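You operate a simulated robot arm through the tools that you are given. There is no shell and no other tool. Be economical: measure what you need, move in short steps, check, and stop when the job is done.

Carry out the task below with a simulated robot arm. There is one attempt and no reset: what you move stays moved.

TASK
Hit the emergency stop, then open the dump, set speed 1 and switch off.
Fine: last, pull the stop button out again.

Only the result counts: the job must be done as asked and must still hold three seconds after the hand-in. Knocking over, shifting, dropping, spilling or breaking anything else fails it.

THE ROBOT
A 7-joint arm with a two-finger parallel gripper on a trunk, on a base that drives. Base frame: it is fixed to the floor where the robot stands at the start and does not move with it; the origin is under the middle of the robot, x ahead of it, y to its left, z up. Units: m, degrees, N and s.
With the tool pointing down near the work surface it reaches from about 0.42 to 0.9 m from the robot's upright axis, wherever it stands. Its first joint turns from -17.0 to 126.0 degrees. Places, roughly: black pressure wheel [0.9, -0.2, 0.9]; dump valve lever [1, -0.1, 0.8]; jet valve lever [0.7, -0.3, 0.9]; lance valve lever [0.7, -0.3, 0.6]; mini valve lever [0.9, -0.3, 0.8]; red stop button [0.6, -0.4, 1.1]; speed lever [0.5, -0.5, 1.1]; start switch [0.6, -0.5, 1]; yellow valve lever [0.6, -0.5, 0.6]. Payload 1.57 kg.
The TCP is the grasp point between the finger pads, 0.03 m short of the fingertips. In the tool frame z runs along the fingers and y along their closing line. Largest opening 0.08 m; finger width 0.017, thickness 0.012; the body of the gripper, 0.04 by 0.082 m, starts 0.08 m behind the TCP.
Orientation is that of the tool frame in the base frame, as [roll, pitch, yaw] about the fixed x, y, z axes, in that order (R = Rz(yaw) Ry(pitch) Rx(roll)). With the fingers straight down and closing along the base's y, the tool's x points along the base's -x, its y along +y and its z along -z.

THE INTERFACE
- The arm moves only by the tool jog_arm. Its argument "plan" is a list of rows, each an object (a shift or turn left out is 0, a gripper value left out holds the last) with "turn": the turn, a rotation vector about the tool's x, y, z in units of 4 degrees (1.0 is 4 degrees), a list of three; "xyz": the shift along the tool's x, y, z in units of 30 mm (1.0 is 30 mm), a list of three; "hand": the gripper command, from -1 (fully open) to 1 (shut), values between in proportion. In form: [{"turn": [ax, ay, az], "xyz": [x, y, z], "hand": hand}, ...]. A call has 1 to 8 rows; each row shifts and turns the commanded pose from where the row before left it, along the tool's axes as they then stand. A call with a number of a shift or a turn outside -1 to 1 is refused whole. A row lasts 0.2 s, in which the tool goes at most 0.05 m and 8.6 degrees; a call with a longer step from one row to the next is refused whole, and so is a gripper value outside its range. Where a pose cannot be reached the arm comes as near as it can. A force on the tool above 90 N (or 10 N above the force at the start of the call, whichever is more), or a blocked arm, ends the call early, and 0.2 s more pass. The fingers move at their own pace (about 0.045 m/s each) and stop on an object; they squeeze with about 38 N. The grip force told is the motor's: it shows also when the fingers shut on nothing. Time passes only in rows, and 0.2 s behind the last, so rows that do not move let the fingers close. The reply holds the time, the measured pose of the TCP, the force on the tool along the base axes, the opening and the grip force, in the units named above and with some noise, with the torque about the TCP (base axes, N m) and any sound that the robot's microphone picked up.
- Cameras (640 x 400 px; columns grow to the right, rows downward): "scene" is now at [0.0129, -0.2414, 1.3331]; the picture's right is [-0.15, -0.99, 0.00], its down [-0.24, 0.04, -0.97] and it looks along [0.96, -0.15, -0.24] (base axes); focal length 214 px, centre (320, 200). "wrist" rides on the gripper at [0.072, -0.007, -0.122] in the tool frame; the picture's right is [0.09, 1.00, 0.00], its down [-0.84, 0.08, -0.54] and it looks along [-0.54, 0.05, 0.84] (tool axes); focal length 238 px, centre (320, 200). There is no depth. A picture from a camera that has moved, and an enlarged one, comes with that camera's place and axes in the base frame and with its lens.
- camera(camera): a new picture of that camera. The clock stands still meanwhile.
- raise_lower(by): slides the trunk up (or, below 0, down) by that many m; the arm and the scene camera ride with it, the base frame stays. It gives what a move gives, with no picture.
- roll_base(legs): drives the robot by 1 to 6 legs, each [ahead, left, turn to the left] in m, m and degrees, along the robot's own axes; the way and the turn of a leg run together, so that a leg with both is an arc; at most 1.5 m and 180 degrees a leg. The arm and the cameras ride along, it lands a little off, and it stops where it bumps. It gives what a move gives.
- pan_tilt(pan, tilt): turns the head with the scene camera to pan (to the left, within 109 degrees either way) and tilt (down, from -29 to 69), counted from straight ahead of the robot. It gives what a move gives.
- enlarge(camera, box): a new picture of the part [left, top, right, bottom] of that camera's present view, enlarged. The clock stands still meanwhile.
- hand_in(): hands the job in; it is judged then, once.

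Work in short steps. Places have to be worked out from the pictures, the camera data and where the tool is seen: move nearer, look again, correct. Check each grasp and each placing, and mend what went wrong. You have 120 turns and 82 pictures in all, those below and enlarged ones among them. Open the gripper and draw the arm clear of the work before you hand the job in, unless the task says otherwise.

The tools are called after ">>>" by a JSON object that holds its "method" and its "body". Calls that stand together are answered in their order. jog_arm: Moves the arm, as the interface text tells. Its arguments: {"type":"object","properties":{"plan":{"type":"array","items":{"type":"object","properties":{"turn":{"type":"array","items":{"type":"number"}},"xyz":{"type":"array","items":{"type":"number"}},"hand":{"type":"number"}}}}},"required":["plan"]} The other tools are called the same way: raise_lower (by) slides the trunk up or down; roll_base (legs) drives the base; pan_tilt (pan, tilt) turns the head that bears the scene camera; camera (camera) takes a picture; enlarge (camera, box) takes an enlarged picture of a part of a camera's view; hand_in () hands the job in.

At the start:

```text
t: 0.0
tcp_pos: [0.4669, -0.0233, 1.4005]
tool_rot: [180.0, 0.0, -180.0]
wrist_force: [-0.4, -0.6, -0.5]
moment: [0.04, -0.04, 0.0]
grip_width: 0.0801
gripper_force: 0.1
trunk travel left (down, up): [-0.675, 0.115]
robot x, y, heading: [-0.0036, -0.0035, 0.0]
head pan, tilt: [-8.7, 13.9]
```

scene: 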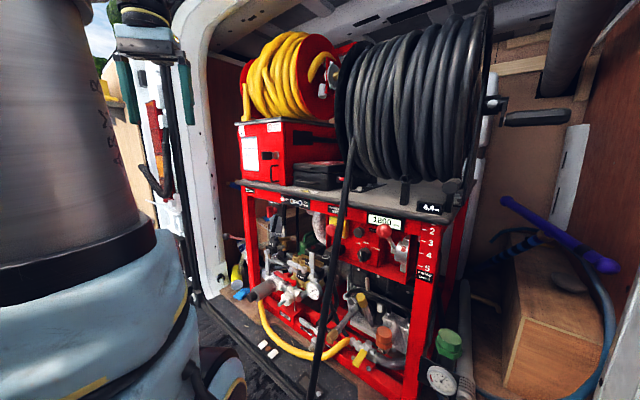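
wrist: 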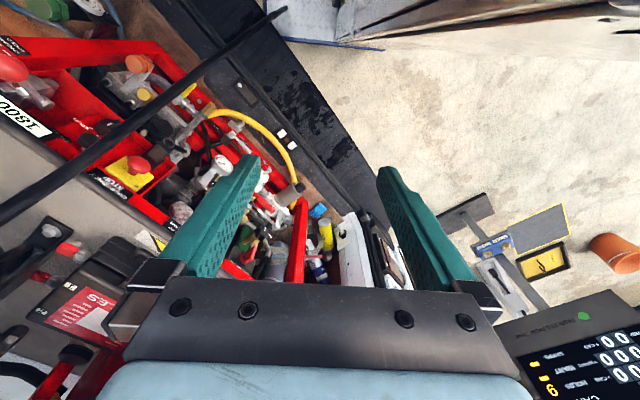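

The rig stands ahead and to the right, in perspective. I enlarge the scene view on the control panel first.

>>> {"method": "enlarge", "body": {"camera": "scene", "box": [300, 180, 460, 280]}}

>>> {"method": "enlarge", "body": {"camera": "scene", "box": [230, 180, 390, 280]}}

>>> {"method": "enlarge", "body": {"camera": "scene", "box": [230, 260, 430, 385]}}

```text
4.00 times, centred on (380, 230) of scene
camera zoom: at [0.0129, -0.2414, 1.3331], right [-0.15, -0.99, 0.0], down [-0.24, 0.04, -0.97], along [0.96, -0.15, -0.24], focal length 858 px, centre (80, 80)
```

zoom: 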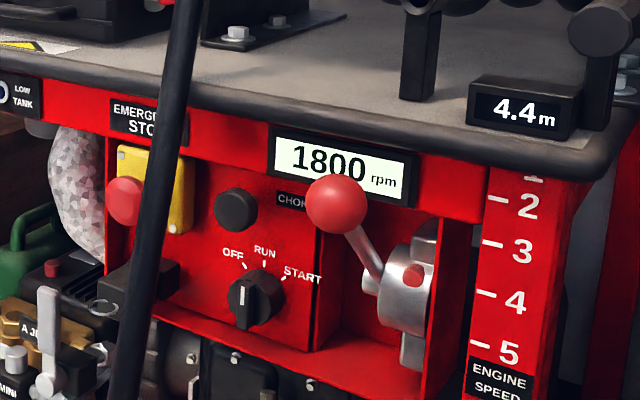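

```text
4.00 times, centred on (310, 230) of scene
camera zoom: at [0.0129, -0.2414, 1.3331], right [-0.15, -0.99, 0.0], down [-0.24, 0.04, -0.97], along [0.96, -0.15, -0.24], focal length 858 px, centre (360, 80)
```

zoom: 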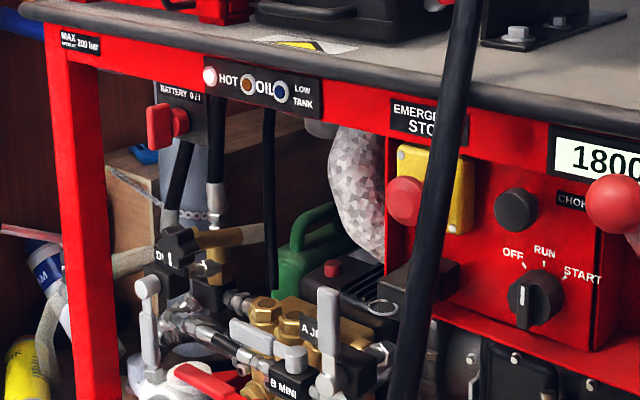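

```text
3.20 times, centred on (330, 322) of scene
camera zoom: at [0.0129, -0.2414, 1.3331], right [-0.15, -0.99, 0.0], down [-0.24, 0.04, -0.97], along [0.96, -0.15, -0.24], focal length 686 px, centre (288, -192)
```

zoom: 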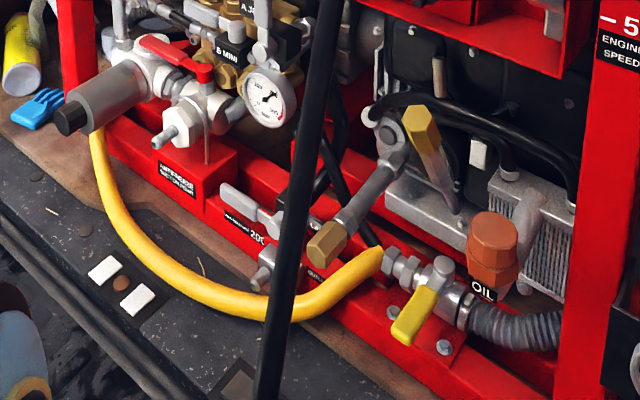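

The rig's front face seems to run diagonally, with its normal roughly along (-0.7, 0.7), so I turn the robot right to face it. The arm rides at radius 0.47 m, and the rig front is about 0.7 m away.

>>> {"method": "roll_base", "body": {"legs": [[0, 0, -40]]}}

>>> {"method": "pan_tilt", "body": {"pan": 0, "tilt": 20}}

>>> {"method": "camera", "body": {"camera": "scene"}}

>>> {"method": "camera", "body": {"camera": "wrist"}}

```text
t: 2.3
tcp_pos: [0.3436, -0.3164, 1.4]
tool_rot: [-179.9, 0.0, 140.2]
wrist_force: [0.2, 0.1, 0.6]
moment: [0.01, 0.03, 0.0]
grip_width: 0.0801
gripper_force: 0.1
trunk travel left (down, up): [-0.675, 0.115]
robot x, y, heading: [0.0014, 0.0026, -39.8]
head pan, tilt: [-8.7, 13.9]
```

```text
t: 3.0
tcp_pos: [0.3437, -0.3167, 1.4005]
tool_rot: [179.9, 0.0, 140.0]
wrist_force: [-0.7, 0.9, 0.2]
moment: [0.01, -0.03, 0.01]
grip_width: 0.0801
gripper_force: 0.0
trunk travel left (down, up): [-0.675, 0.115]
robot x, y, heading: [0.0016, -0.0001, -40.2]
head pan, tilt: [0.0, 20.0]
```

```text
76 pictures are left
camera scene: at [-0.1367, -0.1823, 1.3233], right [-0.64, -0.77, 0.0], down [-0.26, 0.22, -0.94], along [0.72, -0.6, -0.34], focal length 214 px, centre (320, 200)
```

scene: 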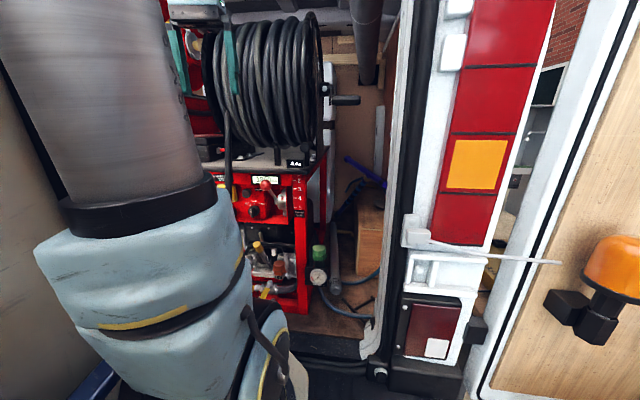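

```text
75 pictures are left
camera wrist: at [0.2835, -0.2758, 1.5229], right [0.57, 0.82, 0.0], down [0.69, -0.48, 0.54], along [0.45, -0.31, -0.84], focal length 238 px, centre (320, 200)
```

wrist: 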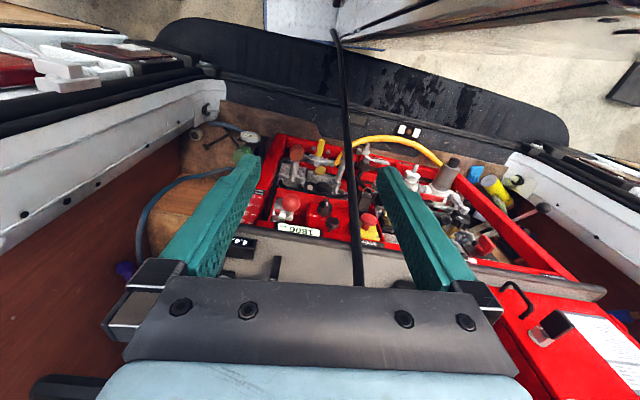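

Triangulating from both views puts the stop head at about (0.634, -0.374, 1.079) and the speed knob at about (0.462, -0.467, 1.139). The panel normal is about -47°, and the hose hangs about 4 cm to the right of the stop. Next I rotate the tool to point forward with its closing line vertical, a 120° turn about (-1,-1,1).

>>> {"method": "jog_arm", "body": {"plan": [{"turn": [-1, -1, 1], "hand": 1}, {"turn": [-1, -1, 1]}, {"turn": [-1, -1, 1]}, {"turn": [-1, -1, 1]}, {"turn": [-1, -1, 1]}, {"turn": [-1, -1, 1]}, {"turn": [-1, -1, 1]}, {"turn": [-1, -1, 1]}]}}

```text
t: 4.8
tcp_pos: [0.372, -0.4257, 1.334]
tool_rot: [145.9, 18.6, 106.1]
wrist_force: [0.4, 0.5, 0.4]
moment: [-0.04, 0.02, -0.02]
grip_width: 0.0
gripper_force: 21.0
out of reach, approached as far as the arm can: row 4, 5, 6, 7, 8
trunk travel left (down, up): [-0.675, 0.115]
robot x, y, heading: [0.0025, -0.0015, -40.2]
head pan, tilt: [0.0, 20.0]
```

The pose is too close to the body for a forward-pointing tool. I back the base off 0.2 m so the arm can extend, then look.

>>> {"method": "roll_base", "body": {"legs": [[-0.2, 0, -6]]}}

>>> {"method": "camera", "body": {"camera": "scene"}}

```text
t: 6.3
tcp_pos: [0.1757, -0.3284, 1.334]
tool_rot: [146.1, 18.6, 99.8]
wrist_force: [0.2, 0.5, 0.3]
moment: [-0.02, 0.02, -0.01]
grip_width: 0.0
gripper_force: 21.1
trunk travel left (down, up): [-0.675, 0.115]
robot x, y, heading: [-0.1455, 0.1379, -46.4]
head pan, tilt: [0.0, 20.0]
```

```text
74 pictures are left
camera scene: at [-0.3019, -0.0299, 1.3232], right [-0.72, -0.69, 0.0], down [-0.24, 0.25, -0.94], along [0.65, -0.68, -0.34], focal length 214 px, centre (320, 200)
```

scene: 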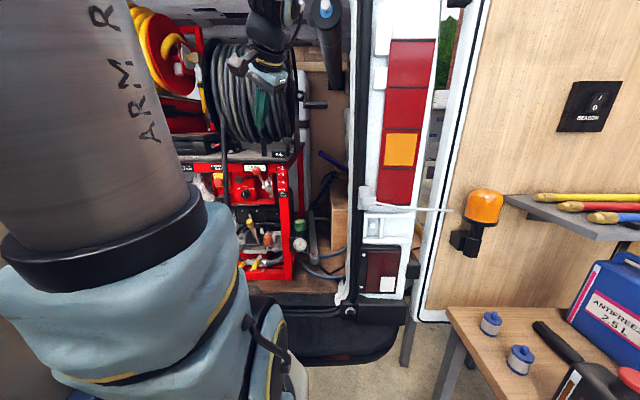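

The robot is now backed off and faces the panel squarely. I continue the rotation and extend forward at the same time.

>>> {"method": "jog_arm", "body": {"plan": [{"turn": [-1, -1, 1], "xyz": [-0.6, 0.25, 0.5]}, {"turn": [-1, -1, 1], "xyz": [-0.6, 0.25, 0.5]}, {"turn": [-1, -1, 1], "xyz": [-0.5, 0.25, 0.6]}, {"turn": [-1, -1, 1], "xyz": [-0.5, 0.2, 0.6]}, {"turn": [-1, -1, 1], "xyz": [-0.4, 0.2, 0.7]}, {"turn": [-1, -1, 1], "xyz": [-0.3, 0.1, 0.7]}, {"turn": [-1, -1, 1], "xyz": [-0.2, 0.1, 0.8]}, {"turn": [-1, -1, 1], "xyz": [-0.1, 0, 0.8]}]}}

```text
t: 8.2
tcp_pos: [0.3103, -0.4675, 1.3122]
tool_rot: [100.8, 9.2, 54.6]
wrist_force: [-0.2, -0.7, -0.3]
moment: [0.0, 0.03, 0.02]
grip_width: 0.0001
gripper_force: 21.5
trunk travel left (down, up): [-0.675, 0.115]
robot x, y, heading: [-0.1428, 0.1345, -46.4]
head pan, tilt: [0.0, 20.0]
```

The TCP sits to the right of the panel centre. I finish the rotation while backing off a little and moving left, which is tool +x.

>>> {"method": "jog_arm", "body": {"plan": [{"turn": [-1, -1, 1], "xyz": [0, 0, -1]}, {"turn": [-1, -1, 1], "xyz": [0, 0, -1]}, {"turn": [-0.5, -0.5, 0.5], "xyz": [0.8, 0, -0.8]}, {"xyz": [1, 0, 0]}, {"xyz": [1, 0, 0]}, {"xyz": [1, 0, 0]}, {"xyz": [1, 0, 0]}, {"xyz": [1, 0, 0]}]}}

>>> {"method": "camera", "body": {"camera": "wrist"}}

>>> {"method": "camera", "body": {"camera": "scene"}}

```text
t: 9.9
tcp_pos: [0.2951, -0.4354, 1.3888]
tool_rot: [90.5, 0.1, 44.7]
wrist_force: [-0.5, -0.8, 0.1]
moment: [-0.04, 0.02, 0.0]
grip_width: 0.0001
gripper_force: 20.8
out of reach, approached as far as the arm can: row 1, 3, 4, 5, 6, 7, 8
trunk travel left (down, up): [-0.675, 0.115]
robot x, y, heading: [-0.1483, 0.1329, -46.1]
head pan, tilt: [0.0, 20.0]
```

```text
73 pictures are left
camera wrist: at [0.2598, -0.2981, 1.3838], right [0.07, 0.06, 1.0], down [-0.98, -0.2, 0.08], along [0.21, -0.98, 0.04], focal length 238 px, centre (320, 200)
```

wrist: 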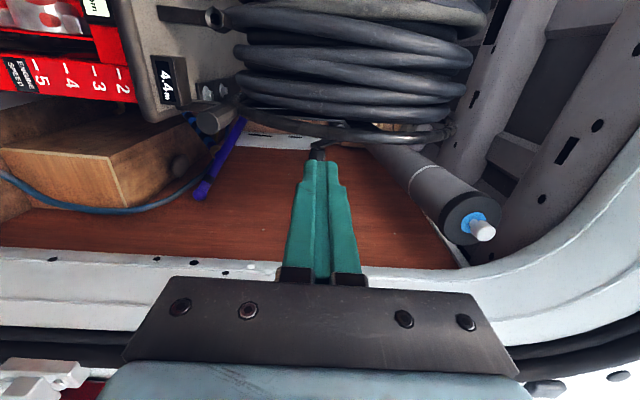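

```text
72 pictures are left
camera scene: at [-0.302, -0.03, 1.3232], right [-0.72, -0.69, 0.0], down [-0.24, 0.25, -0.94], along [0.65, -0.68, -0.34], focal length 214 px, centre (320, 200)
```

scene: 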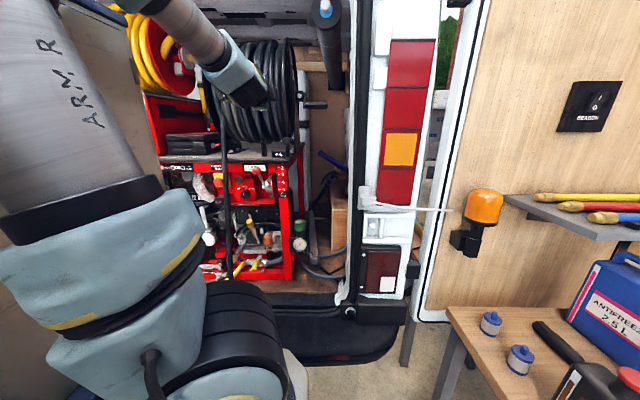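

The arm is cramped at this height, so I lower the trunk and then move the TCP left.

>>> {"method": "raise_lower", "body": {"by": -0.25}}

>>> {"method": "jog_arm", "body": {"plan": [{"xyz": [1, 0, 0]}, {"xyz": [1, 0, 0]}, {"xyz": [1, 0, 0]}, {"xyz": [1, 0, 0]}]}}

```text
t: 12.5
tcp_pos: [0.2912, -0.4404, 1.1378]
tool_rot: [90.6, -0.6, 44.8]
wrist_force: [0.0, 0.2, 0.2]
moment: [0.0, 0.04, 0.0]
grip_width: 0.0001
gripper_force: 21.1
trunk travel left (down, up): [-0.425, 0.365]
robot x, y, heading: [-0.1469, 0.1363, -45.9]
head pan, tilt: [0.0, 20.0]
```

```text
t: 13.5
tcp_pos: [0.3311, -0.4315, 1.1805]
tool_rot: [91.1, -1.0, 45.5]
wrist_force: [-0.5, 0.8, -0.6]
moment: [0.0, 0.01, -0.01]
grip_width: 0.0001
gripper_force: 21.0
out of reach, approached as far as the arm can: row 1, 2, 3, 4
trunk travel left (down, up): [-0.425, 0.365]
robot x, y, heading: [-0.1434, 0.1359, -46.4]
head pan, tilt: [0.0, 20.0]
```

I test whether the arm has more freedom lower down.

>>> {"method": "jog_arm", "body": {"plan": [{"xyz": [0, -1, 0]}, {"xyz": [0, -1, 0]}, {"xyz": [0, -1, 0]}, {"xyz": [0, -1, 0]}, {"xyz": [1, 0, 0]}, {"xyz": [1, 0, 0]}, {"xyz": [1, 0, 0]}, {"xyz": [1, 0, 0]}]}}

```text
t: 15.3
tcp_pos: [0.3133, -0.4382, 1.1501]
tool_rot: [90.4, -1.0, 46.2]
wrist_force: [0.3, 0.2, 0.1]
moment: [-0.01, -0.01, 0.0]
grip_width: 0.0003
gripper_force: 21.1
out of reach, approached as far as the arm can: row 1, 2, 3, 4, 5, 6, 7, 8
trunk travel left (down, up): [-0.425, 0.365]
robot x, y, heading: [-0.1455, 0.1352, -46.4]
head pan, tilt: [0.0, 20.0]
```

This looks like an inner-reach limit. I drive the base back 0.2 m and left, then extend the arm forward.

>>> {"method": "roll_base", "body": {"legs": [[-0.15, 0.0, 0]]}}

>>> {"method": "jog_arm", "body": {"plan": [{"xyz": [0, 0, 1]}, {"xyz": [0, 0, 1]}, {"xyz": [0, 0, 1]}, {"xyz": [0, 0, 1]}, {"xyz": [0, 0, 1]}, {"xyz": [1, 0, 0]}, {"xyz": [1, 0, 0]}, {"xyz": [1, 0, 0]}]}}

>>> {"method": "camera", "body": {"camera": "scene"}}

```text
t: 16.7
tcp_pos: [0.2094, -0.3228, 1.1505]
tool_rot: [90.4, -0.9, 46.7]
wrist_force: [0.1, 0.1, 0.0]
moment: [-0.02, 0.0, -0.03]
grip_width: 0.0
gripper_force: 21.4
trunk travel left (down, up): [-0.425, 0.365]
robot x, y, heading: [-0.2506, 0.2476, -46.1]
head pan, tilt: [0.0, 20.0]
```

```text
t: 17.4
tcp_pos: [0.3243, -0.2942, 1.156]
tool_rot: [90.6, -4.4, 57.6]
wrist_force: [-1.2, -1.2, -0.4]
moment: [-0.04, -0.04, 0.09]
grip_width: 0.0
gripper_force: 21.2
out of reach, approached as far as the arm can: row 3
trunk travel left (down, up): [-0.425, 0.365]
robot x, y, heading: [-0.2492, 0.2466, -46.0]
head pan, tilt: [0.0, 20.0]
stopped in row 3: the arm was blocked; the commanded pose is now the measured one
```

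```text
71 pictures are left
camera scene: at [-0.4153, 0.0709, 1.0731], right [-0.72, -0.69, -0.01], down [-0.23, 0.26, -0.94], along [0.65, -0.67, -0.34], focal length 214 px, centre (320, 200)
```

scene: 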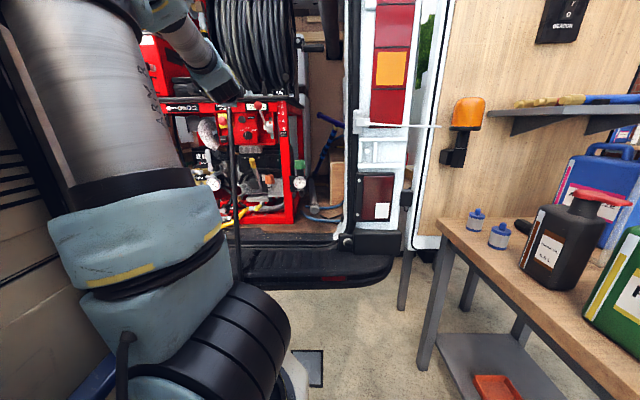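

The arm is blocked by a joint limit and the yaw has drifted. I roll the tool back towards "camera below" to see whether that frees the wrist.

>>> {"method": "jog_arm", "body": {"plan": [{"turn": [0, 0, -1]}, {"turn": [0, 0, -1]}, {"turn": [0, 0, -1]}, {"turn": [0, 0, -1]}, {"turn": [0, 0, -1]}, {"turn": [0, 0, -1]}, {"turn": [0, 0, -1]}, {"turn": [0, 0, -1]}]}}

>>> {"method": "jog_arm", "body": {"plan": [{"turn": [0, 0, -1]}, {"turn": [0, 0, -1]}, {"turn": [0, 0, -1]}, {"turn": [0, 0, -1]}, {"turn": [0, 0, -1]}, {"turn": [0, 0, -1]}, {"turn": [0, 0, -1]}, {"turn": [0, 0, -1]}]}}

>>> {"method": "jog_arm", "body": {"plan": [{"turn": [0, 0, -1]}, {"turn": [0, 0, -1]}, {"turn": [0, 0, -1]}, {"turn": [0, 0, -1]}, {"turn": [0, 0, -1]}, {"turn": [0, 0, -1]}]}}

```text
t: 19.4
tcp_pos: [0.3128, -0.301, 1.1634]
tool_rot: [89.5, 25.0, 57.4]
wrist_force: [-0.7, 0.3, -0.9]
moment: [0.02, -0.03, 0.0]
grip_width: 0.0
gripper_force: 21.7
trunk travel left (down, up): [-0.425, 0.365]
robot x, y, heading: [-0.2541, 0.2491, -46.2]
head pan, tilt: [0.0, 20.0]
stopped in row 8: the arm was blocked; the commanded pose is now the measured one
```

```text
t: 21.4
tcp_pos: [0.2955, -0.3149, 1.1751]
tool_rot: [87.5, 54.4, 55.0]
wrist_force: [0.8, -0.8, -0.4]
moment: [0.01, 0.01, 0.0]
grip_width: 0.0
gripper_force: 21.3
trunk travel left (down, up): [-0.425, 0.365]
robot x, y, heading: [-0.2528, 0.2469, -46.3]
head pan, tilt: [0.0, 20.0]
stopped in row 8: the arm was blocked; the commanded pose is now the measured one
```

```text
t: 23.1
tcp_pos: [0.2861, -0.2552, 1.1903]
tool_rot: [77.9, 77.2, 49.2]
wrist_force: [-0.1, 0.8, -0.1]
moment: [-0.03, 0.04, -0.02]
grip_width: 0.0
gripper_force: 21.4
trunk travel left (down, up): [-0.425, 0.365]
robot x, y, heading: [-0.2552, 0.2494, -46.2]
head pan, tilt: [0.0, 20.0]
stopped in row 6: the arm was blocked; the commanded pose is now the measured one
```

I check mobility in this roll by moving forward and left.

>>> {"method": "jog_arm", "body": {"plan": [{"xyz": [0, 0.5, 0]}, {"xyz": [0, 0.5, 0]}, {"xyz": [0, 0.5, 0.5]}, {"xyz": [0, 0, 0.5]}, {"xyz": [0, 0, 0.5]}, {"xyz": [0, 0, 0.5]}]}}

>>> {"method": "camera", "body": {"camera": "wrist"}}

```text
t: 24.6
tcp_pos: [0.3569, -0.291, 1.219]
tool_rot: [75.0, 75.3, 44.4]
wrist_force: [0.8, -0.6, 0.0]
moment: [-0.03, 0.01, 0.01]
grip_width: 0.0001
gripper_force: 21.3
trunk travel left (down, up): [-0.425, 0.365]
robot x, y, heading: [-0.2523, 0.2418, -46.3]
head pan, tilt: [0.0, 20.0]
stopped in row 6: the arm was blocked; the commanded pose is now the measured one
```

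```text
70 pictures are left
camera wrist: at [0.2619, -0.2204, 1.1403], right [0.5, 0.85, 0.15], down [-0.58, 0.2, 0.79], along [0.65, -0.49, 0.59], focal length 238 px, centre (320, 200)
```

wrist: 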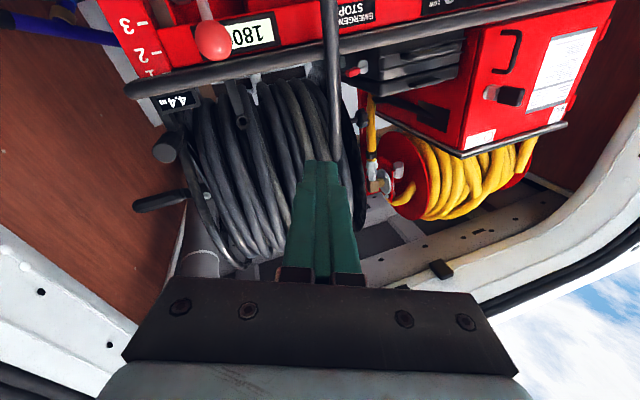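

The first joint is probably near its -17° limit, since the TCP bearing is about +5° in the robot frame, so I need the targets further to the robot's left. I turn the base right in steps, then bring the arm back left.

>>> {"method": "roll_base", "body": {"legs": [[0, 0, -20]]}}

>>> {"method": "jog_arm", "body": {"plan": [{"xyz": [0, 1, 0], "turn": [-0.7, 0, 0]}, {"xyz": [0, 1, 0], "turn": [-0.7, 0, 0]}, {"xyz": [0, 1, 0], "turn": [-0.7, 0, 0]}, {"xyz": [0, 1, 0], "turn": [-0.7, 0, 0]}, {"xyz": [0, 1, 0], "turn": [-0.7, 0, 0]}, {"xyz": [0, 1, 0], "turn": [-0.7, 0, 0]}]}}

```text
t: 26.1
tcp_pos: [0.1339, -0.4677, 1.2175]
tool_rot: [75.6, 75.4, 24.9]
wrist_force: [-0.3, 0.1, 0.2]
moment: [-0.01, 0.01, -0.02]
grip_width: 0.0002
gripper_force: 21.8
trunk travel left (down, up): [-0.425, 0.365]
robot x, y, heading: [-0.253, 0.2476, -66.6]
head pan, tilt: [0.0, 20.0]
```

```text
t: 27.7
tcp_pos: [0.1756, -0.4077, 1.2828]
tool_rot: [59.0, 71.1, 19.4]
wrist_force: [-0.6, -0.8, 1.1]
moment: [-0.01, 0.03, 0.0]
grip_width: 0.0002
gripper_force: 20.7
trunk travel left (down, up): [-0.425, 0.365]
robot x, y, heading: [-0.2536, 0.2512, -66.3]
head pan, tilt: [0.0, 20.0]
stopped in row 6: the arm was blocked; the commanded pose is now the measured one
```

Still blocked. I look at the arm itself to understand its posture.

>>> {"method": "pan_tilt", "body": {"pan": 45, "tilt": 0}}

>>> {"method": "camera", "body": {"camera": "scene"}}

```text
t: 28.9
tcp_pos: [0.1762, -0.4071, 1.2848]
tool_rot: [58.6, 71.0, 19.1]
wrist_force: [-0.1, 0.2, 0.7]
moment: [-0.01, 0.04, -0.02]
grip_width: 0.0
gripper_force: 20.8
trunk travel left (down, up): [-0.425, 0.365]
robot x, y, heading: [-0.2559, 0.2472, -66.0]
head pan, tilt: [45.0, 0.0]
```

```text
69 pictures are left
camera scene: at [-0.4216, 0.1881, 1.1026], right [-0.37, -0.93, -0.01], down [0.01, 0.01, -1.0], along [0.93, -0.37, 0.01], focal length 214 px, centre (320, 200)
```

scene: 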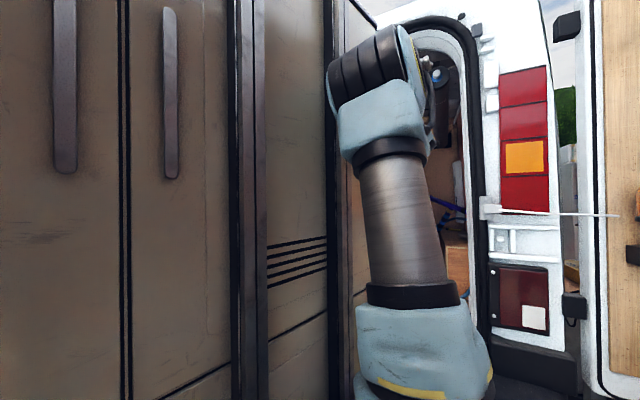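

The elbow looks close to a brown panel on the left. I look around to the left to locate it.

>>> {"method": "pan_tilt", "body": {"pan": 100, "tilt": 20}}

>>> {"method": "camera", "body": {"camera": "scene"}}

>>> {"method": "camera", "body": {"camera": "wrist"}}

```text
t: 30.1
tcp_pos: [0.1765, -0.4057, 1.2863]
tool_rot: [58.6, 71.0, 18.9]
wrist_force: [0.0, 0.2, 0.0]
moment: [-0.03, 0.0, -0.05]
grip_width: 0.0
gripper_force: 20.6
trunk travel left (down, up): [-0.425, 0.365]
robot x, y, heading: [-0.2551, 0.2465, -66.3]
head pan, tilt: [100.0, 20.0]
```

```text
68 pictures are left
camera scene: at [-0.4274, 0.2734, 1.072], right [0.55, -0.83, 0.0], down [-0.27, -0.18, -0.94], along [0.79, 0.52, -0.33], focal length 214 px, centre (320, 200)
```

scene: 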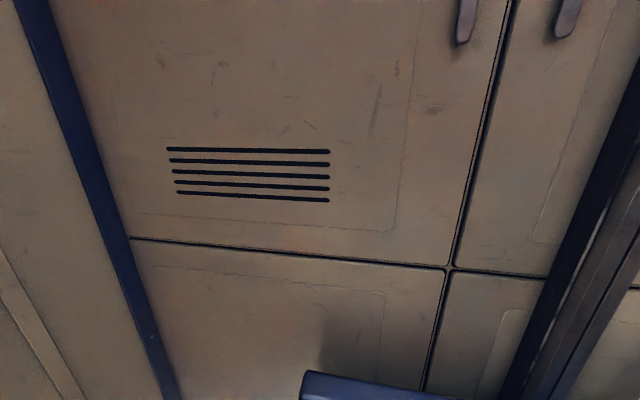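

```text
67 pictures are left
camera wrist: at [0.1033, -0.3248, 1.195], right [0.62, 0.76, 0.19], down [-0.62, 0.32, 0.72], along [0.49, -0.56, 0.67], focal length 238 px, centre (320, 200)
```

wrist: 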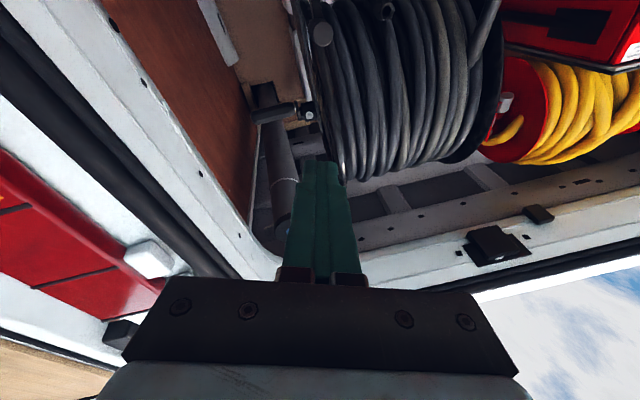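

The brown "wall" triangulates to about the robot's own axis, so it is the robot's own column and the camera sits to its right. The arm is probably limited because the TCP is very high relative to the shoulder. I try moving well down, which is tool +x.

>>> {"method": "jog_arm", "body": {"plan": [{"xyz": [1, 0, -0.3]}, {"xyz": [1, 0, -0.3]}, {"xyz": [1, 0, -0.3]}, {"xyz": [1, 0, -0.3]}, {"xyz": [1, 0, -0.3]}, {"xyz": [1, 0, -0.3]}, {"xyz": [1, 0, -0.3]}]}}

>>> {"method": "pan_tilt", "body": {"pan": 25, "tilt": 20}}

>>> {"method": "camera", "body": {"camera": "scene"}}

```text
t: 31.9
tcp_pos: [0.1213, -0.3757, 1.1412]
tool_rot: [58.3, 67.4, 20.6]
wrist_force: [-0.7, 0.0, 0.0]
moment: [0.0, -0.01, -0.01]
grip_width: 0.0
gripper_force: 22.0
out of reach, approached as far as the arm can: row 3, 4, 5, 6, 7
trunk travel left (down, up): [-0.425, 0.365]
robot x, y, heading: [-0.2566, 0.2484, -66.6]
head pan, tilt: [100.0, 20.0]
stopped in row 7: the arm was blocked; the commanded pose is now the measured one
```

```text
t: 33.4
tcp_pos: [0.1225, -0.3758, 1.1423]
tool_rot: [59.0, 67.5, 21.2]
wrist_force: [-0.4, 0.0, -0.4]
moment: [0.01, 0.03, -0.02]
grip_width: 0.0002
gripper_force: 20.9
trunk travel left (down, up): [-0.425, 0.365]
robot x, y, heading: [-0.2536, 0.2463, -66.3]
head pan, tilt: [25.0, 20.0]
```

```text
66 pictures are left
camera scene: at [-0.4338, 0.1689, 1.0712], right [-0.66, -0.75, -0.01], down [-0.25, 0.23, -0.94], along [0.71, -0.62, -0.34], focal length 214 px, centre (320, 200)
```

scene: 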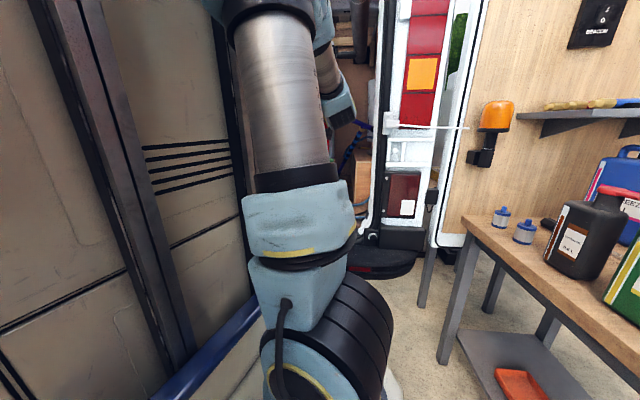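

The arm's surroundings are still ambiguous: the brown panel could be external. I shift the base 0.12 m to the right, away from it, and take the same view to judge parallax.

>>> {"method": "roll_base", "body": {"legs": [[0, -0.12, 0]]}}

>>> {"method": "camera", "body": {"camera": "scene"}}

```text
t: 34.5
tcp_pos: [0.0415, -0.418, 1.1444]
tool_rot: [59.0, 66.9, 20.6]
wrist_force: [0.5, 0.3, -0.4]
moment: [-0.02, 0.01, 0.02]
grip_width: 0.0
gripper_force: 20.8
trunk travel left (down, up): [-0.425, 0.365]
robot x, y, heading: [-0.328, 0.2137, -66.8]
head pan, tilt: [25.0, 20.0]
stopped in leg 1: the robot was blocked; the commanded pose is now the measured one
```

```text
65 pictures are left
camera scene: at [-0.5038, 0.1358, 1.0734], right [-0.67, -0.74, 0.0], down [-0.25, 0.23, -0.94], along [0.7, -0.63, -0.34], focal length 214 px, centre (320, 200)
```

scene: 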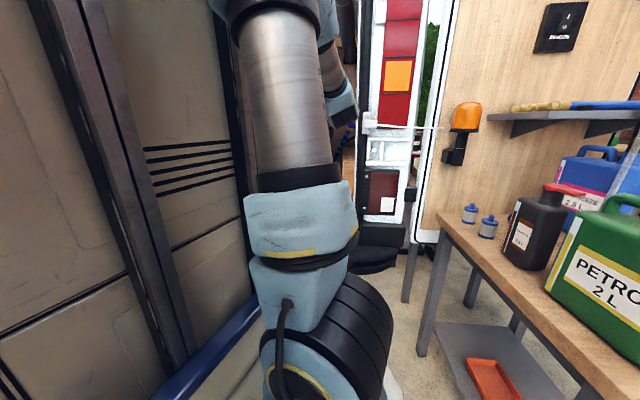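

The panel stays rigid with the robot, so it is its own column. The base bumped something on the right, so I step it back left. Then I try a pure first-joint swing to the left, moving along the arc while yawing the tool with it.

>>> {"method": "roll_base", "body": {"legs": [[0, 0.1, 0]]}}

>>> {"method": "jog_arm", "body": {"plan": [{"xyz": [0.39, 0.87, 0.32], "turn": [-0.54, 0.2, 0.12]}, {"xyz": [0.39, 0.87, 0.32], "turn": [-0.54, 0.2, 0.12]}, {"xyz": [0.39, 0.87, 0.32], "turn": [-0.54, 0.2, 0.12]}, {"xyz": [0.39, 0.87, 0.32], "turn": [-0.54, 0.2, 0.12]}, {"xyz": [0.39, 0.87, 0.32], "turn": [-0.54, 0.2, 0.12]}, {"xyz": [0.39, 0.87, 0.32], "turn": [-0.54, 0.2, 0.12]}, {"xyz": [0.39, 0.87, 0.32], "turn": [-0.54, 0.2, 0.12]}, {"xyz": [0.39, 0.87, 0.32], "turn": [-0.54, 0.2, 0.12]}]}}

```text
t: 35.7
tcp_pos: [0.1357, -0.3774, 1.144]
tool_rot: [59.0, 67.1, 20.7]
wrist_force: [-0.1, -0.3, -0.4]
moment: [0.03, 0.01, -0.02]
grip_width: 0.0
gripper_force: 21.2
trunk travel left (down, up): [-0.425, 0.365]
robot x, y, heading: [-0.2361, 0.2541, -67.0]
head pan, tilt: [25.0, 20.0]
```

```text
t: 37.3
tcp_pos: [0.1785, -0.3606, 1.1867]
tool_rot: [55.1, 62.8, 22.4]
wrist_force: [0.5, 0.6, 0.8]
moment: [0.02, -0.03, -0.03]
grip_width: 0.0
gripper_force: 21.3
out of reach, approached as far as the arm can: row 6, 8
trunk travel left (down, up): [-0.425, 0.365]
robot x, y, heading: [-0.2351, 0.2523, -67.0]
head pan, tilt: [25.0, 20.0]
stopped in row 8: the arm was blocked; the commanded pose is now the measured one
```

The arm's posture has drifted against its own column. I return to the well-conditioned tool-down pose to reset it, which takes about 105° about (0.45, 0.89, 0.05).

>>> {"method": "jog_arm", "body": {"plan": [{"turn": [0.51, 1, 0.06]}, {"turn": [0.51, 1, 0.06]}, {"turn": [0.51, 1, 0.06]}, {"turn": [0.51, 1, 0.06]}, {"turn": [0.51, 1, 0.06]}, {"turn": [0.51, 1, 0.06]}, {"turn": [0.51, 1, 0.06]}, {"turn": [0.51, 1, 0.06]}]}}

>>> {"method": "jog_arm", "body": {"plan": [{"turn": [0.51, 1, 0.06]}, {"turn": [0.51, 1, 0.06]}, {"turn": [0.51, 1, 0.06]}, {"turn": [0.51, 1, 0.06]}, {"turn": [0.51, 1, 0.06]}, {"turn": [0.51, 1, 0.06]}, {"turn": [0.51, 1, 0.06]}, {"turn": [0.51, 1, 0.06]}]}}

>>> {"method": "jog_arm", "body": {"plan": [{"turn": [0.51, 1, 0.06]}, {"turn": [0.51, 1, 0.06]}, {"turn": [0.51, 1, 0.06]}, {"turn": [0.51, 1, 0.06]}, {"turn": [0.51, 1, 0.06]}, {"turn": [0.51, 1, 0.06]}, {"turn": [0.51, 1, 0.06]}]}}

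>>> {"method": "camera", "body": {"camera": "scene"}}

```text
t: 39.3
tcp_pos: [0.1647, -0.3677, 1.2042]
tool_rot: [126.8, 56.8, 85.3]
wrist_force: [0.0, 0.0, -0.1]
moment: [-0.04, 0.04, 0.01]
grip_width: 0.0002
gripper_force: 21.1
trunk travel left (down, up): [-0.425, 0.365]
robot x, y, heading: [-0.2373, 0.2531, -66.5]
head pan, tilt: [25.0, 20.0]
stopped in row 8: the arm was blocked; the commanded pose is now the measured one
```

```text
t: 41.3
tcp_pos: [0.1343, -0.3407, 1.2029]
tool_rot: [159.7, 30.6, 107.6]
wrist_force: [-0.2, 0.3, 0.3]
moment: [0.03, 0.01, 0.01]
grip_width: 0.0
gripper_force: 21.3
out of reach, approached as far as the arm can: row 6, 7, 8
trunk travel left (down, up): [-0.425, 0.365]
robot x, y, heading: [-0.2408, 0.2534, -66.9]
head pan, tilt: [25.0, 20.0]
stopped in row 8: the arm was blocked; the commanded pose is now the measured one
```

```text
t: 43.1
tcp_pos: [0.0536, -0.2673, 1.161]
tool_rot: [174.5, 4.2, 110.5]
wrist_force: [-0.8, -0.2, 0.1]
moment: [0.0, 0.04, -0.02]
grip_width: 0.0001
gripper_force: 21.6
out of reach, approached as far as the arm can: row 1, 2, 3, 4, 5, 6, 7
trunk travel left (down, up): [-0.425, 0.365]
robot x, y, heading: [-0.2351, 0.2541, -66.8]
head pan, tilt: [25.0, 20.0]
stopped in row 7: the arm was blocked; the commanded pose is now the measured one
```

```text
64 pictures are left
camera scene: at [-0.4129, 0.174, 1.0705], right [-0.67, -0.74, 0.0], down [-0.25, 0.23, -0.94], along [0.7, -0.63, -0.34], focal length 214 px, centre (320, 200)
```

scene: 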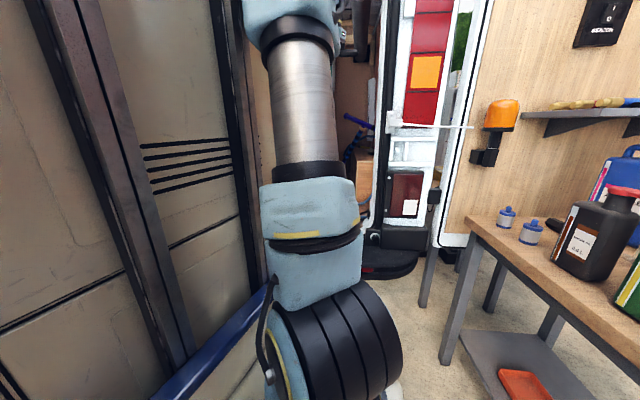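

Nearly tool-down now. I lower the tool 0.15 m and check that it moves freely.

>>> {"method": "jog_arm", "body": {"plan": [{"xyz": [0, 0, 1], "turn": [1, -1, 0]}, {"xyz": [0, 0, 1], "turn": [0.4, 0, 0]}, {"xyz": [0, 0, 1]}, {"xyz": [0, 0, 1]}, {"xyz": [0, 0, 1]}]}}

>>> {"method": "jog_arm", "body": {"plan": [{"xyz": [0, 1, 0]}, {"xyz": [0, 1, 0]}, {"xyz": [0, 1, 0]}, {"xyz": [0, 1, 0]}, {"xyz": [0, 1, 0]}, {"xyz": [0, 1, 0]}]}}

```text
t: 44.5
tcp_pos: [0.0419, -0.2977, 1.0286]
tool_rot: [175.9, 8.8, 108.3]
wrist_force: [0.1, -0.3, -0.5]
moment: [-0.05, 0.02, 0.0]
grip_width: 0.0002
gripper_force: 21.2
trunk travel left (down, up): [-0.425, 0.365]
robot x, y, heading: [-0.2387, 0.252, -66.8]
head pan, tilt: [25.0, 20.0]
stopped in row 5: the arm was blocked; the commanded pose is now the measured one
```

```text
t: 46.0
tcp_pos: [0.0868, -0.2963, 1.0665]
tool_rot: [173.3, 10.4, 95.9]
wrist_force: [0.9, -0.6, -0.2]
moment: [0.02, 0.01, 0.04]
grip_width: 0.0001
gripper_force: 21.6
out of reach, approached as far as the arm can: row 4, 5, 6
trunk travel left (down, up): [-0.425, 0.365]
robot x, y, heading: [-0.237, 0.2532, -67.0]
head pan, tilt: [25.0, 20.0]
stopped in row 6: the arm was blocked; the commanded pose is now the measured one
```

Leftward motion keeps being limited, so I test whether the first joint's free range is to the right instead, with a small arc to the right over free space.

>>> {"method": "jog_arm", "body": {"plan": [{"xyz": [0, -1, 0], "turn": [0, 0, 0.65]}, {"xyz": [0, -1, 0], "turn": [0, 0, 0.65]}, {"xyz": [0, -1, 0], "turn": [0, 0, 0.65]}, {"xyz": [0, -1, 0], "turn": [0, 0, 0.65]}, {"xyz": [0, -1, 0], "turn": [0, 0, 0.65]}, {"xyz": [0, -1, 0], "turn": [0, 0, 0.65]}, {"xyz": [0, -1, 0], "turn": [0, 0, 0.65]}, {"xyz": [0, -1, 0], "turn": [0, 0, 0.65]}]}}

```text
t: 47.8
tcp_pos: [-0.1211, -0.28, 1.0318]
tool_rot: [171.2, 7.7, 77.2]
wrist_force: [-0.1, 0.1, -0.2]
moment: [-0.01, 0.01, 0.0]
grip_width: 0.0
gripper_force: 21.4
trunk travel left (down, up): [-0.425, 0.365]
robot x, y, heading: [-0.2338, 0.2506, -66.7]
head pan, tilt: [25.0, 20.0]
```

Right is free. I continue the arc to confirm.

>>> {"method": "jog_arm", "body": {"plan": [{"xyz": [0, -1, 0], "turn": [0, 0, 0.7]}, {"xyz": [0, -1, 0], "turn": [0, 0, 0.7]}, {"xyz": [0, -1, 0], "turn": [0, 0, 0.7]}, {"xyz": [0, -1, 0], "turn": [0, 0, 0.7]}, {"xyz": [0, -1, 0], "turn": [0, 0, 0.7]}, {"xyz": [0, -1, 0], "turn": [0, 0, 0.7]}]}}

>>> {"method": "camera", "body": {"camera": "scene"}}

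```text
t: 49.2
tcp_pos: [-0.28, -0.2521, 0.978]
tool_rot: [169.5, 5.0, 61.5]
wrist_force: [-0.6, -0.6, -0.5]
moment: [-0.02, 0.03, 0.0]
grip_width: 0.0
gripper_force: 21.1
out of reach, approached as far as the arm can: row 4, 5, 6
trunk travel left (down, up): [-0.425, 0.365]
robot x, y, heading: [-0.2391, 0.2536, -66.8]
head pan, tilt: [25.0, 20.0]
```

```text
63 pictures are left
camera scene: at [-0.4087, 0.1763, 1.0733], right [-0.67, -0.74, 0.0], down [-0.25, 0.23, -0.94], along [0.7, -0.63, -0.34], focal length 214 px, centre (320, 200)
```

scene: 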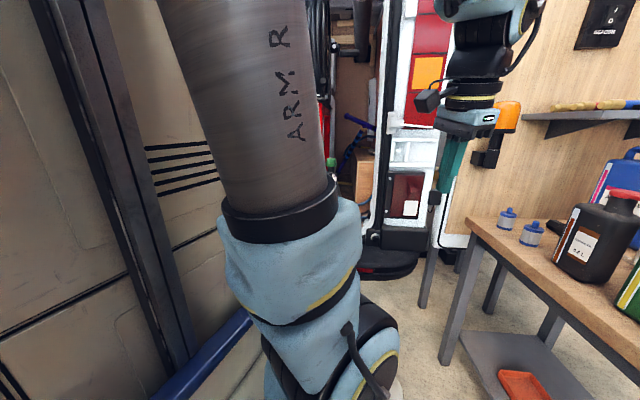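

The picture suggests the arm is mounted on the right side of the column, so its leftward reach is limited by the column itself. The base should stand further left, so the targets fall ahead and slightly right. I turn back to face the panel and strafe left.

>>> {"method": "roll_base", "body": {"legs": [[0, 0, 20], [0, 0.33, 0]]}}

>>> {"method": "pan_tilt", "body": {"pan": 0, "tilt": 15}}

>>> {"method": "camera", "body": {"camera": "scene"}}

```text
t: 52.5
tcp_pos: [0.1416, -0.0059, 0.9786]
tool_rot: [169.4, 5.1, 81.6]
wrist_force: [1.3, 0.5, -0.2]
moment: [0.01, 0.01, 0.02]
grip_width: 0.0002
gripper_force: 21.3
trunk travel left (down, up): [-0.425, 0.365]
robot x, y, heading: [0.0095, 0.4817, -46.6]
head pan, tilt: [25.0, 20.0]
```

```text
t: 53.4
tcp_pos: [0.1426, -0.0053, 0.978]
tool_rot: [169.5, 5.1, 81.6]
wrist_force: [0.7, 0.2, 0.1]
moment: [0.02, 0.0, 0.0]
grip_width: 0.0
gripper_force: 21.3
trunk travel left (down, up): [-0.425, 0.365]
robot x, y, heading: [0.0077, 0.4816, -46.5]
head pan, tilt: [0.0, 15.0]
```

```text
62 pictures are left
camera scene: at [-0.1487, 0.319, 1.0814], right [-0.73, -0.69, 0.0], down [-0.18, 0.19, -0.97], along [0.66, -0.7, -0.26], focal length 214 px, centre (320, 200)
```

scene: 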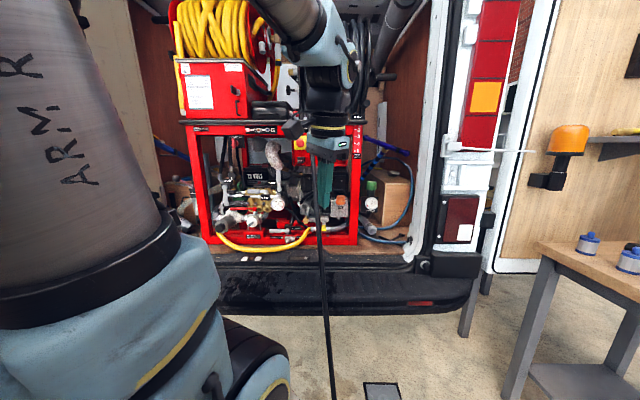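

This is a good frontal view, and the robot is at about n=-0.35, u=-0.34. I rotate the tool to horizontal (camera to the left, closing line vertical) while extending forward.

>>> {"method": "jog_arm", "body": {"plan": [{"turn": [-1, -0.38, 0.41], "xyz": [-0.6, 0.75, 0.2]}, {"turn": [-1, -0.38, 0.41], "xyz": [-0.6, 0.75, 0.25]}, {"turn": [-1, -0.38, 0.41], "xyz": [-0.6, 0.7, 0.3]}, {"turn": [-1, -0.38, 0.41], "xyz": [-0.6, 0.7, 0.4]}, {"turn": [-1, -0.38, 0.41], "xyz": [-0.55, 0.6, 0.5]}, {"turn": [-1, -0.38, 0.41], "xyz": [-0.55, 0.6, 0.55]}, {"turn": [-1, -0.38, 0.41]}, {"turn": [-1, -0.38, 0.41]}]}}

>>> {"method": "jog_arm", "body": {"plan": [{"turn": [-1, -0.38, 0.41]}, {"turn": [-1, -0.38, 0.41]}, {"turn": [-1, -0.38, 0.41]}, {"turn": [-1, -0.38, 0.41]}, {"turn": [-1, -0.38, 0.41]}, {"turn": [-1, -0.38, 0.41]}, {"turn": [-1, -0.38, 0.41]}, {"turn": [-1, -0.38, 0.41]}]}}

```text
t: 55.2
tcp_pos: [0.2534, -0.1426, 0.9744]
tool_rot: [134.9, 9.6, 64.5]
wrist_force: [-0.4, 0.1, -0.3]
moment: [0.0, 0.02, 0.0]
grip_width: 0.0001
gripper_force: 21.4
trunk travel left (down, up): [-0.425, 0.365]
robot x, y, heading: [0.0098, 0.4784, -46.8]
head pan, tilt: [0.0, 15.0]
```

```text
t: 57.0
tcp_pos: [0.2534, -0.1432, 0.9747]
tool_rot: [100.7, 4.0, 47.7]
wrist_force: [0.0, 0.0, -0.6]
moment: [-0.03, -0.02, 0.02]
grip_width: 0.0
gripper_force: 21.1
trunk travel left (down, up): [-0.425, 0.365]
robot x, y, heading: [0.0082, 0.4866, -46.8]
head pan, tilt: [0.0, 15.0]
```

The arm now moves freely. I finish the rotation, shift left to the stop's lateral position and raise the trunk to the stop's height.

>>> {"method": "jog_arm", "body": {"plan": [{"turn": [-1, -0.38, 0.41]}, {"turn": [-1, -0.38, 0.41]}, {"turn": [-0.65, -0.25, 0.27], "xyz": [1, 0, 0]}, {"xyz": [1, 0, 0.5]}, {"xyz": [1, 0, 0.5]}, {"xyz": [1, 0, 0]}]}}

>>> {"method": "raise_lower", "body": {"by": 0.1}}

>>> {"method": "camera", "body": {"camera": "wrist"}}

>>> {"method": "camera", "body": {"camera": "scene"}}

```text
t: 58.4
tcp_pos: [0.3173, -0.1237, 0.9816]
tool_rot: [90.1, -0.4, 43.6]
wrist_force: [-0.4, 0.5, 0.5]
moment: [-0.02, -0.05, -0.02]
grip_width: 0.0001
gripper_force: 21.5
out of reach, approached as far as the arm can: row 3, 5, 6
trunk travel left (down, up): [-0.425, 0.365]
robot x, y, heading: [0.0098, 0.4808, -46.8]
head pan, tilt: [0.0, 15.0]
```

```text
t: 59.7
tcp_pos: [0.3182, -0.1236, 1.0816]
tool_rot: [90.0, -0.4, 43.6]
wrist_force: [-0.2, 0.6, -0.5]
moment: [0.02, -0.01, 0.02]
grip_width: 0.0001
gripper_force: 21.4
trunk travel left (down, up): [-0.525, 0.265]
robot x, y, heading: [0.0105, 0.484, -46.9]
head pan, tilt: [0.0, 15.0]
```

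```text
61 pictures are left
camera wrist: at [0.2858, 0.0145, 1.0754], right [0.06, 0.06, 1.0], down [-0.98, -0.18, 0.07], along [0.19, -0.98, 0.05], focal length 238 px, centre (320, 200)
```

wrist: 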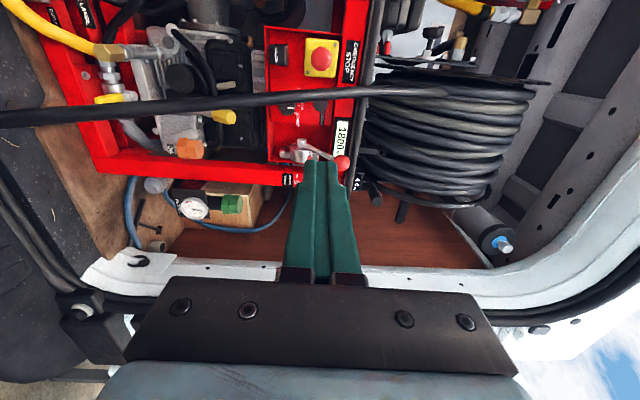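

```text
60 pictures are left
camera scene: at [-0.1487, 0.319, 1.1814], right [-0.73, -0.68, 0.0], down [-0.18, 0.19, -0.97], along [0.66, -0.7, -0.26], focal length 214 px, centre (320, 200)
```

scene: 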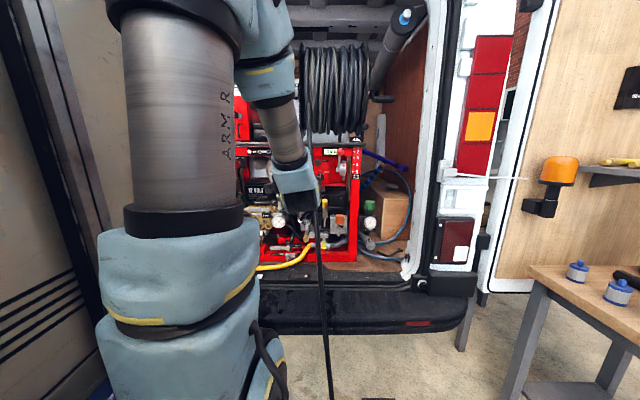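

The wrist camera now shows the stop (yellow box) and the hose hanging to its right. The TCP is at n=0.31, u=-0.15, and the stop is at u≈-0.21, n≈0.70. I shift the base left 0.07 m and forward 0.2 m, staying left of the hose.

>>> {"method": "roll_base", "body": {"legs": [[0, 0.07, 0], [0.2, 0, 0]]}}

>>> {"method": "camera", "body": {"camera": "wrist"}}

>>> {"method": "camera", "body": {"camera": "scene"}}

```text
t: 62.0
tcp_pos: [0.5103, -0.2172, 1.0825]
tool_rot: [90.0, -0.4, 43.9]
wrist_force: [0.6, 0.1, -0.7]
moment: [-0.01, -0.02, -0.04]
grip_width: 0.0001
gripper_force: 21.5
trunk travel left (down, up): [-0.525, 0.265]
robot x, y, heading: [0.1998, 0.3855, -46.7]
head pan, tilt: [0.0, 15.0]
```

```text
59 pictures are left
camera wrist: at [0.4776, -0.0788, 1.0754], right [0.06, 0.06, 1.0], down [-0.98, -0.19, 0.07], along [0.19, -0.98, 0.05], focal length 238 px, centre (320, 200)
```

wrist: 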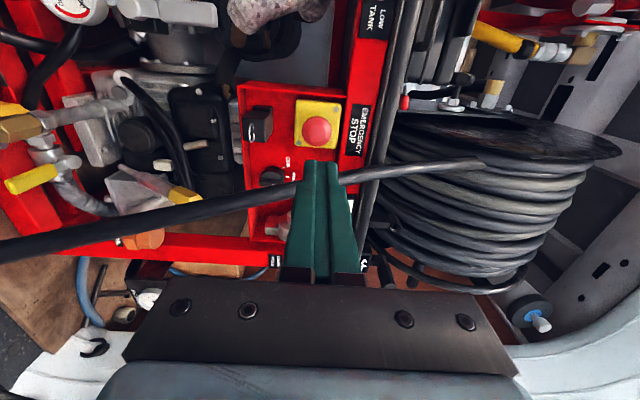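

```text
58 pictures are left
camera scene: at [0.0415, 0.2233, 1.1814], right [-0.73, -0.69, 0.0], down [-0.18, 0.19, -0.97], along [0.67, -0.7, -0.26], focal length 214 px, centre (320, 200)
```

scene: 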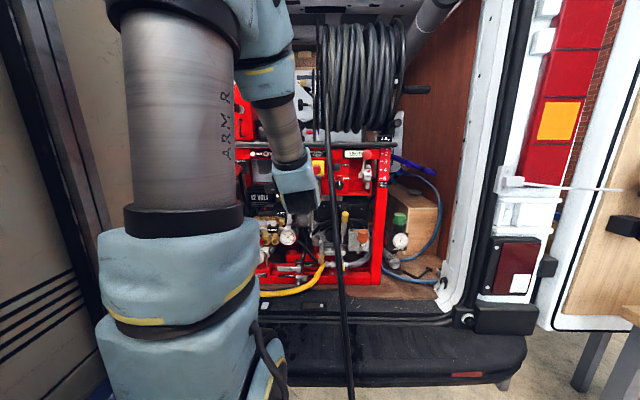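

Two wrist views give the stop head at about (0.627, -0.368, 1.081): 0.19 m ahead of the TCP and 2 cm to the right. I line up and close in to about 4 cm from contact, then look.

>>> {"method": "jog_arm", "body": {"plan": [{"xyz": [-0.65, 0, 0]}, {"xyz": [0, 0, 1]}, {"xyz": [0, 0, 1]}, {"xyz": [0, 0, 1]}, {"xyz": [0, 0, 1]}]}}

>>> {"method": "camera", "body": {"camera": "wrist"}}

```text
t: 63.1
tcp_pos: [0.5793, -0.3173, 1.0823]
tool_rot: [90.0, -0.4, 43.9]
wrist_force: [-0.1, -0.2, 0.2]
moment: [0.06, 0.0, 0.0]
grip_width: 0.0
gripper_force: 21.3
trunk travel left (down, up): [-0.525, 0.265]
robot x, y, heading: [0.1979, 0.3879, -46.5]
head pan, tilt: [0.0, 15.0]
```

```text
57 pictures are left
camera wrist: at [0.5468, -0.1793, 1.0764], right [0.06, 0.06, 1.0], down [-0.98, -0.19, 0.07], along [0.19, -0.98, 0.05], focal length 238 px, centre (320, 200)
```

wrist: 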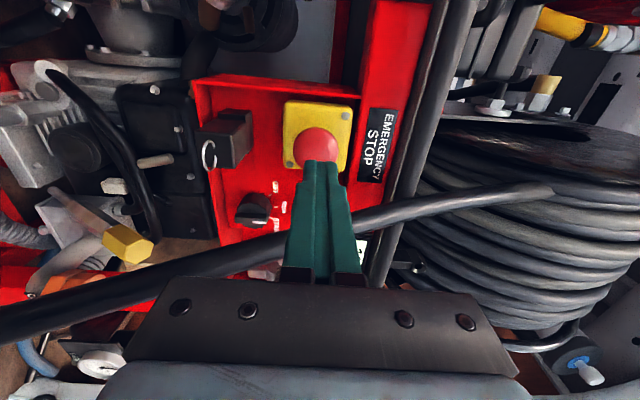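

Lined up on the button with about 4 cm left. I press in slowly.

>>> {"method": "jog_arm", "body": {"plan": [{"xyz": [0, 0, 0.5]}, {"xyz": [0, 0, 0.5]}, {"xyz": [0, 0, 0.25]}, {"xyz": [0, 0, 0.2]}]}}

>>> {"method": "camera", "body": {"camera": "wrist"}}

```text
t: 64.2
tcp_pos: [0.6097, -0.3477, 1.0805]
tool_rot: [90.1, -0.4, 43.9]
wrist_force: [-0.4, 0.0, 0.6]
moment: [0.01, -0.01, 0.0]
grip_width: 0.0
gripper_force: 21.6
trunk travel left (down, up): [-0.525, 0.265]
robot x, y, heading: [0.1955, 0.387, -46.6]
head pan, tilt: [0.0, 15.0]
```

```text
56 pictures are left
camera wrist: at [0.5766, -0.2103, 1.0745], right [0.06, 0.06, 1.0], down [-0.98, -0.19, 0.07], along [0.19, -0.98, 0.05], focal length 238 px, centre (320, 200)
```

wrist: 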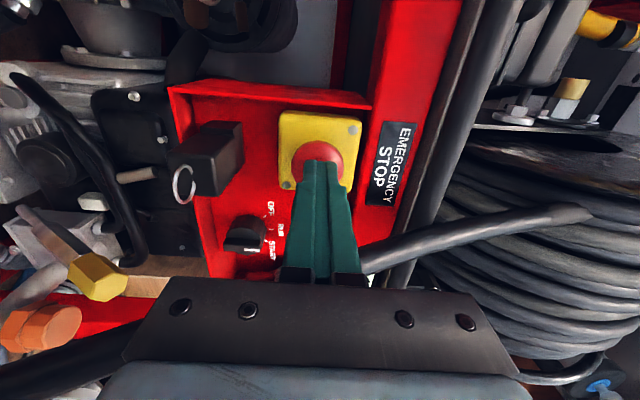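

No contact force yet, so I continue pressing in small steps.

>>> {"method": "jog_arm", "body": {"plan": [{"xyz": [0, 0, 0.25]}, {"xyz": [0, 0, 0.25]}, {"xyz": [0, 0, 0.25]}]}}

```text
t: 64.9
tcp_pos: [0.6137, -0.3531, 1.0813]
tool_rot: [90.2, -0.3, 43.7]
wrist_force: [-31.0, 44.8, 2.7]
moment: [-0.14, -0.01, -0.12]
grip_width: 0.0
gripper_force: 21.0
trunk travel left (down, up): [-0.525, 0.265]
robot x, y, heading: [0.1958, 0.39, -46.4]
head pan, tilt: [0.0, 15.0]
stopped in row 3: the force on the tool passed its limit at 100 N (the readings are from after the stop); the commanded pose is now the measured one
```

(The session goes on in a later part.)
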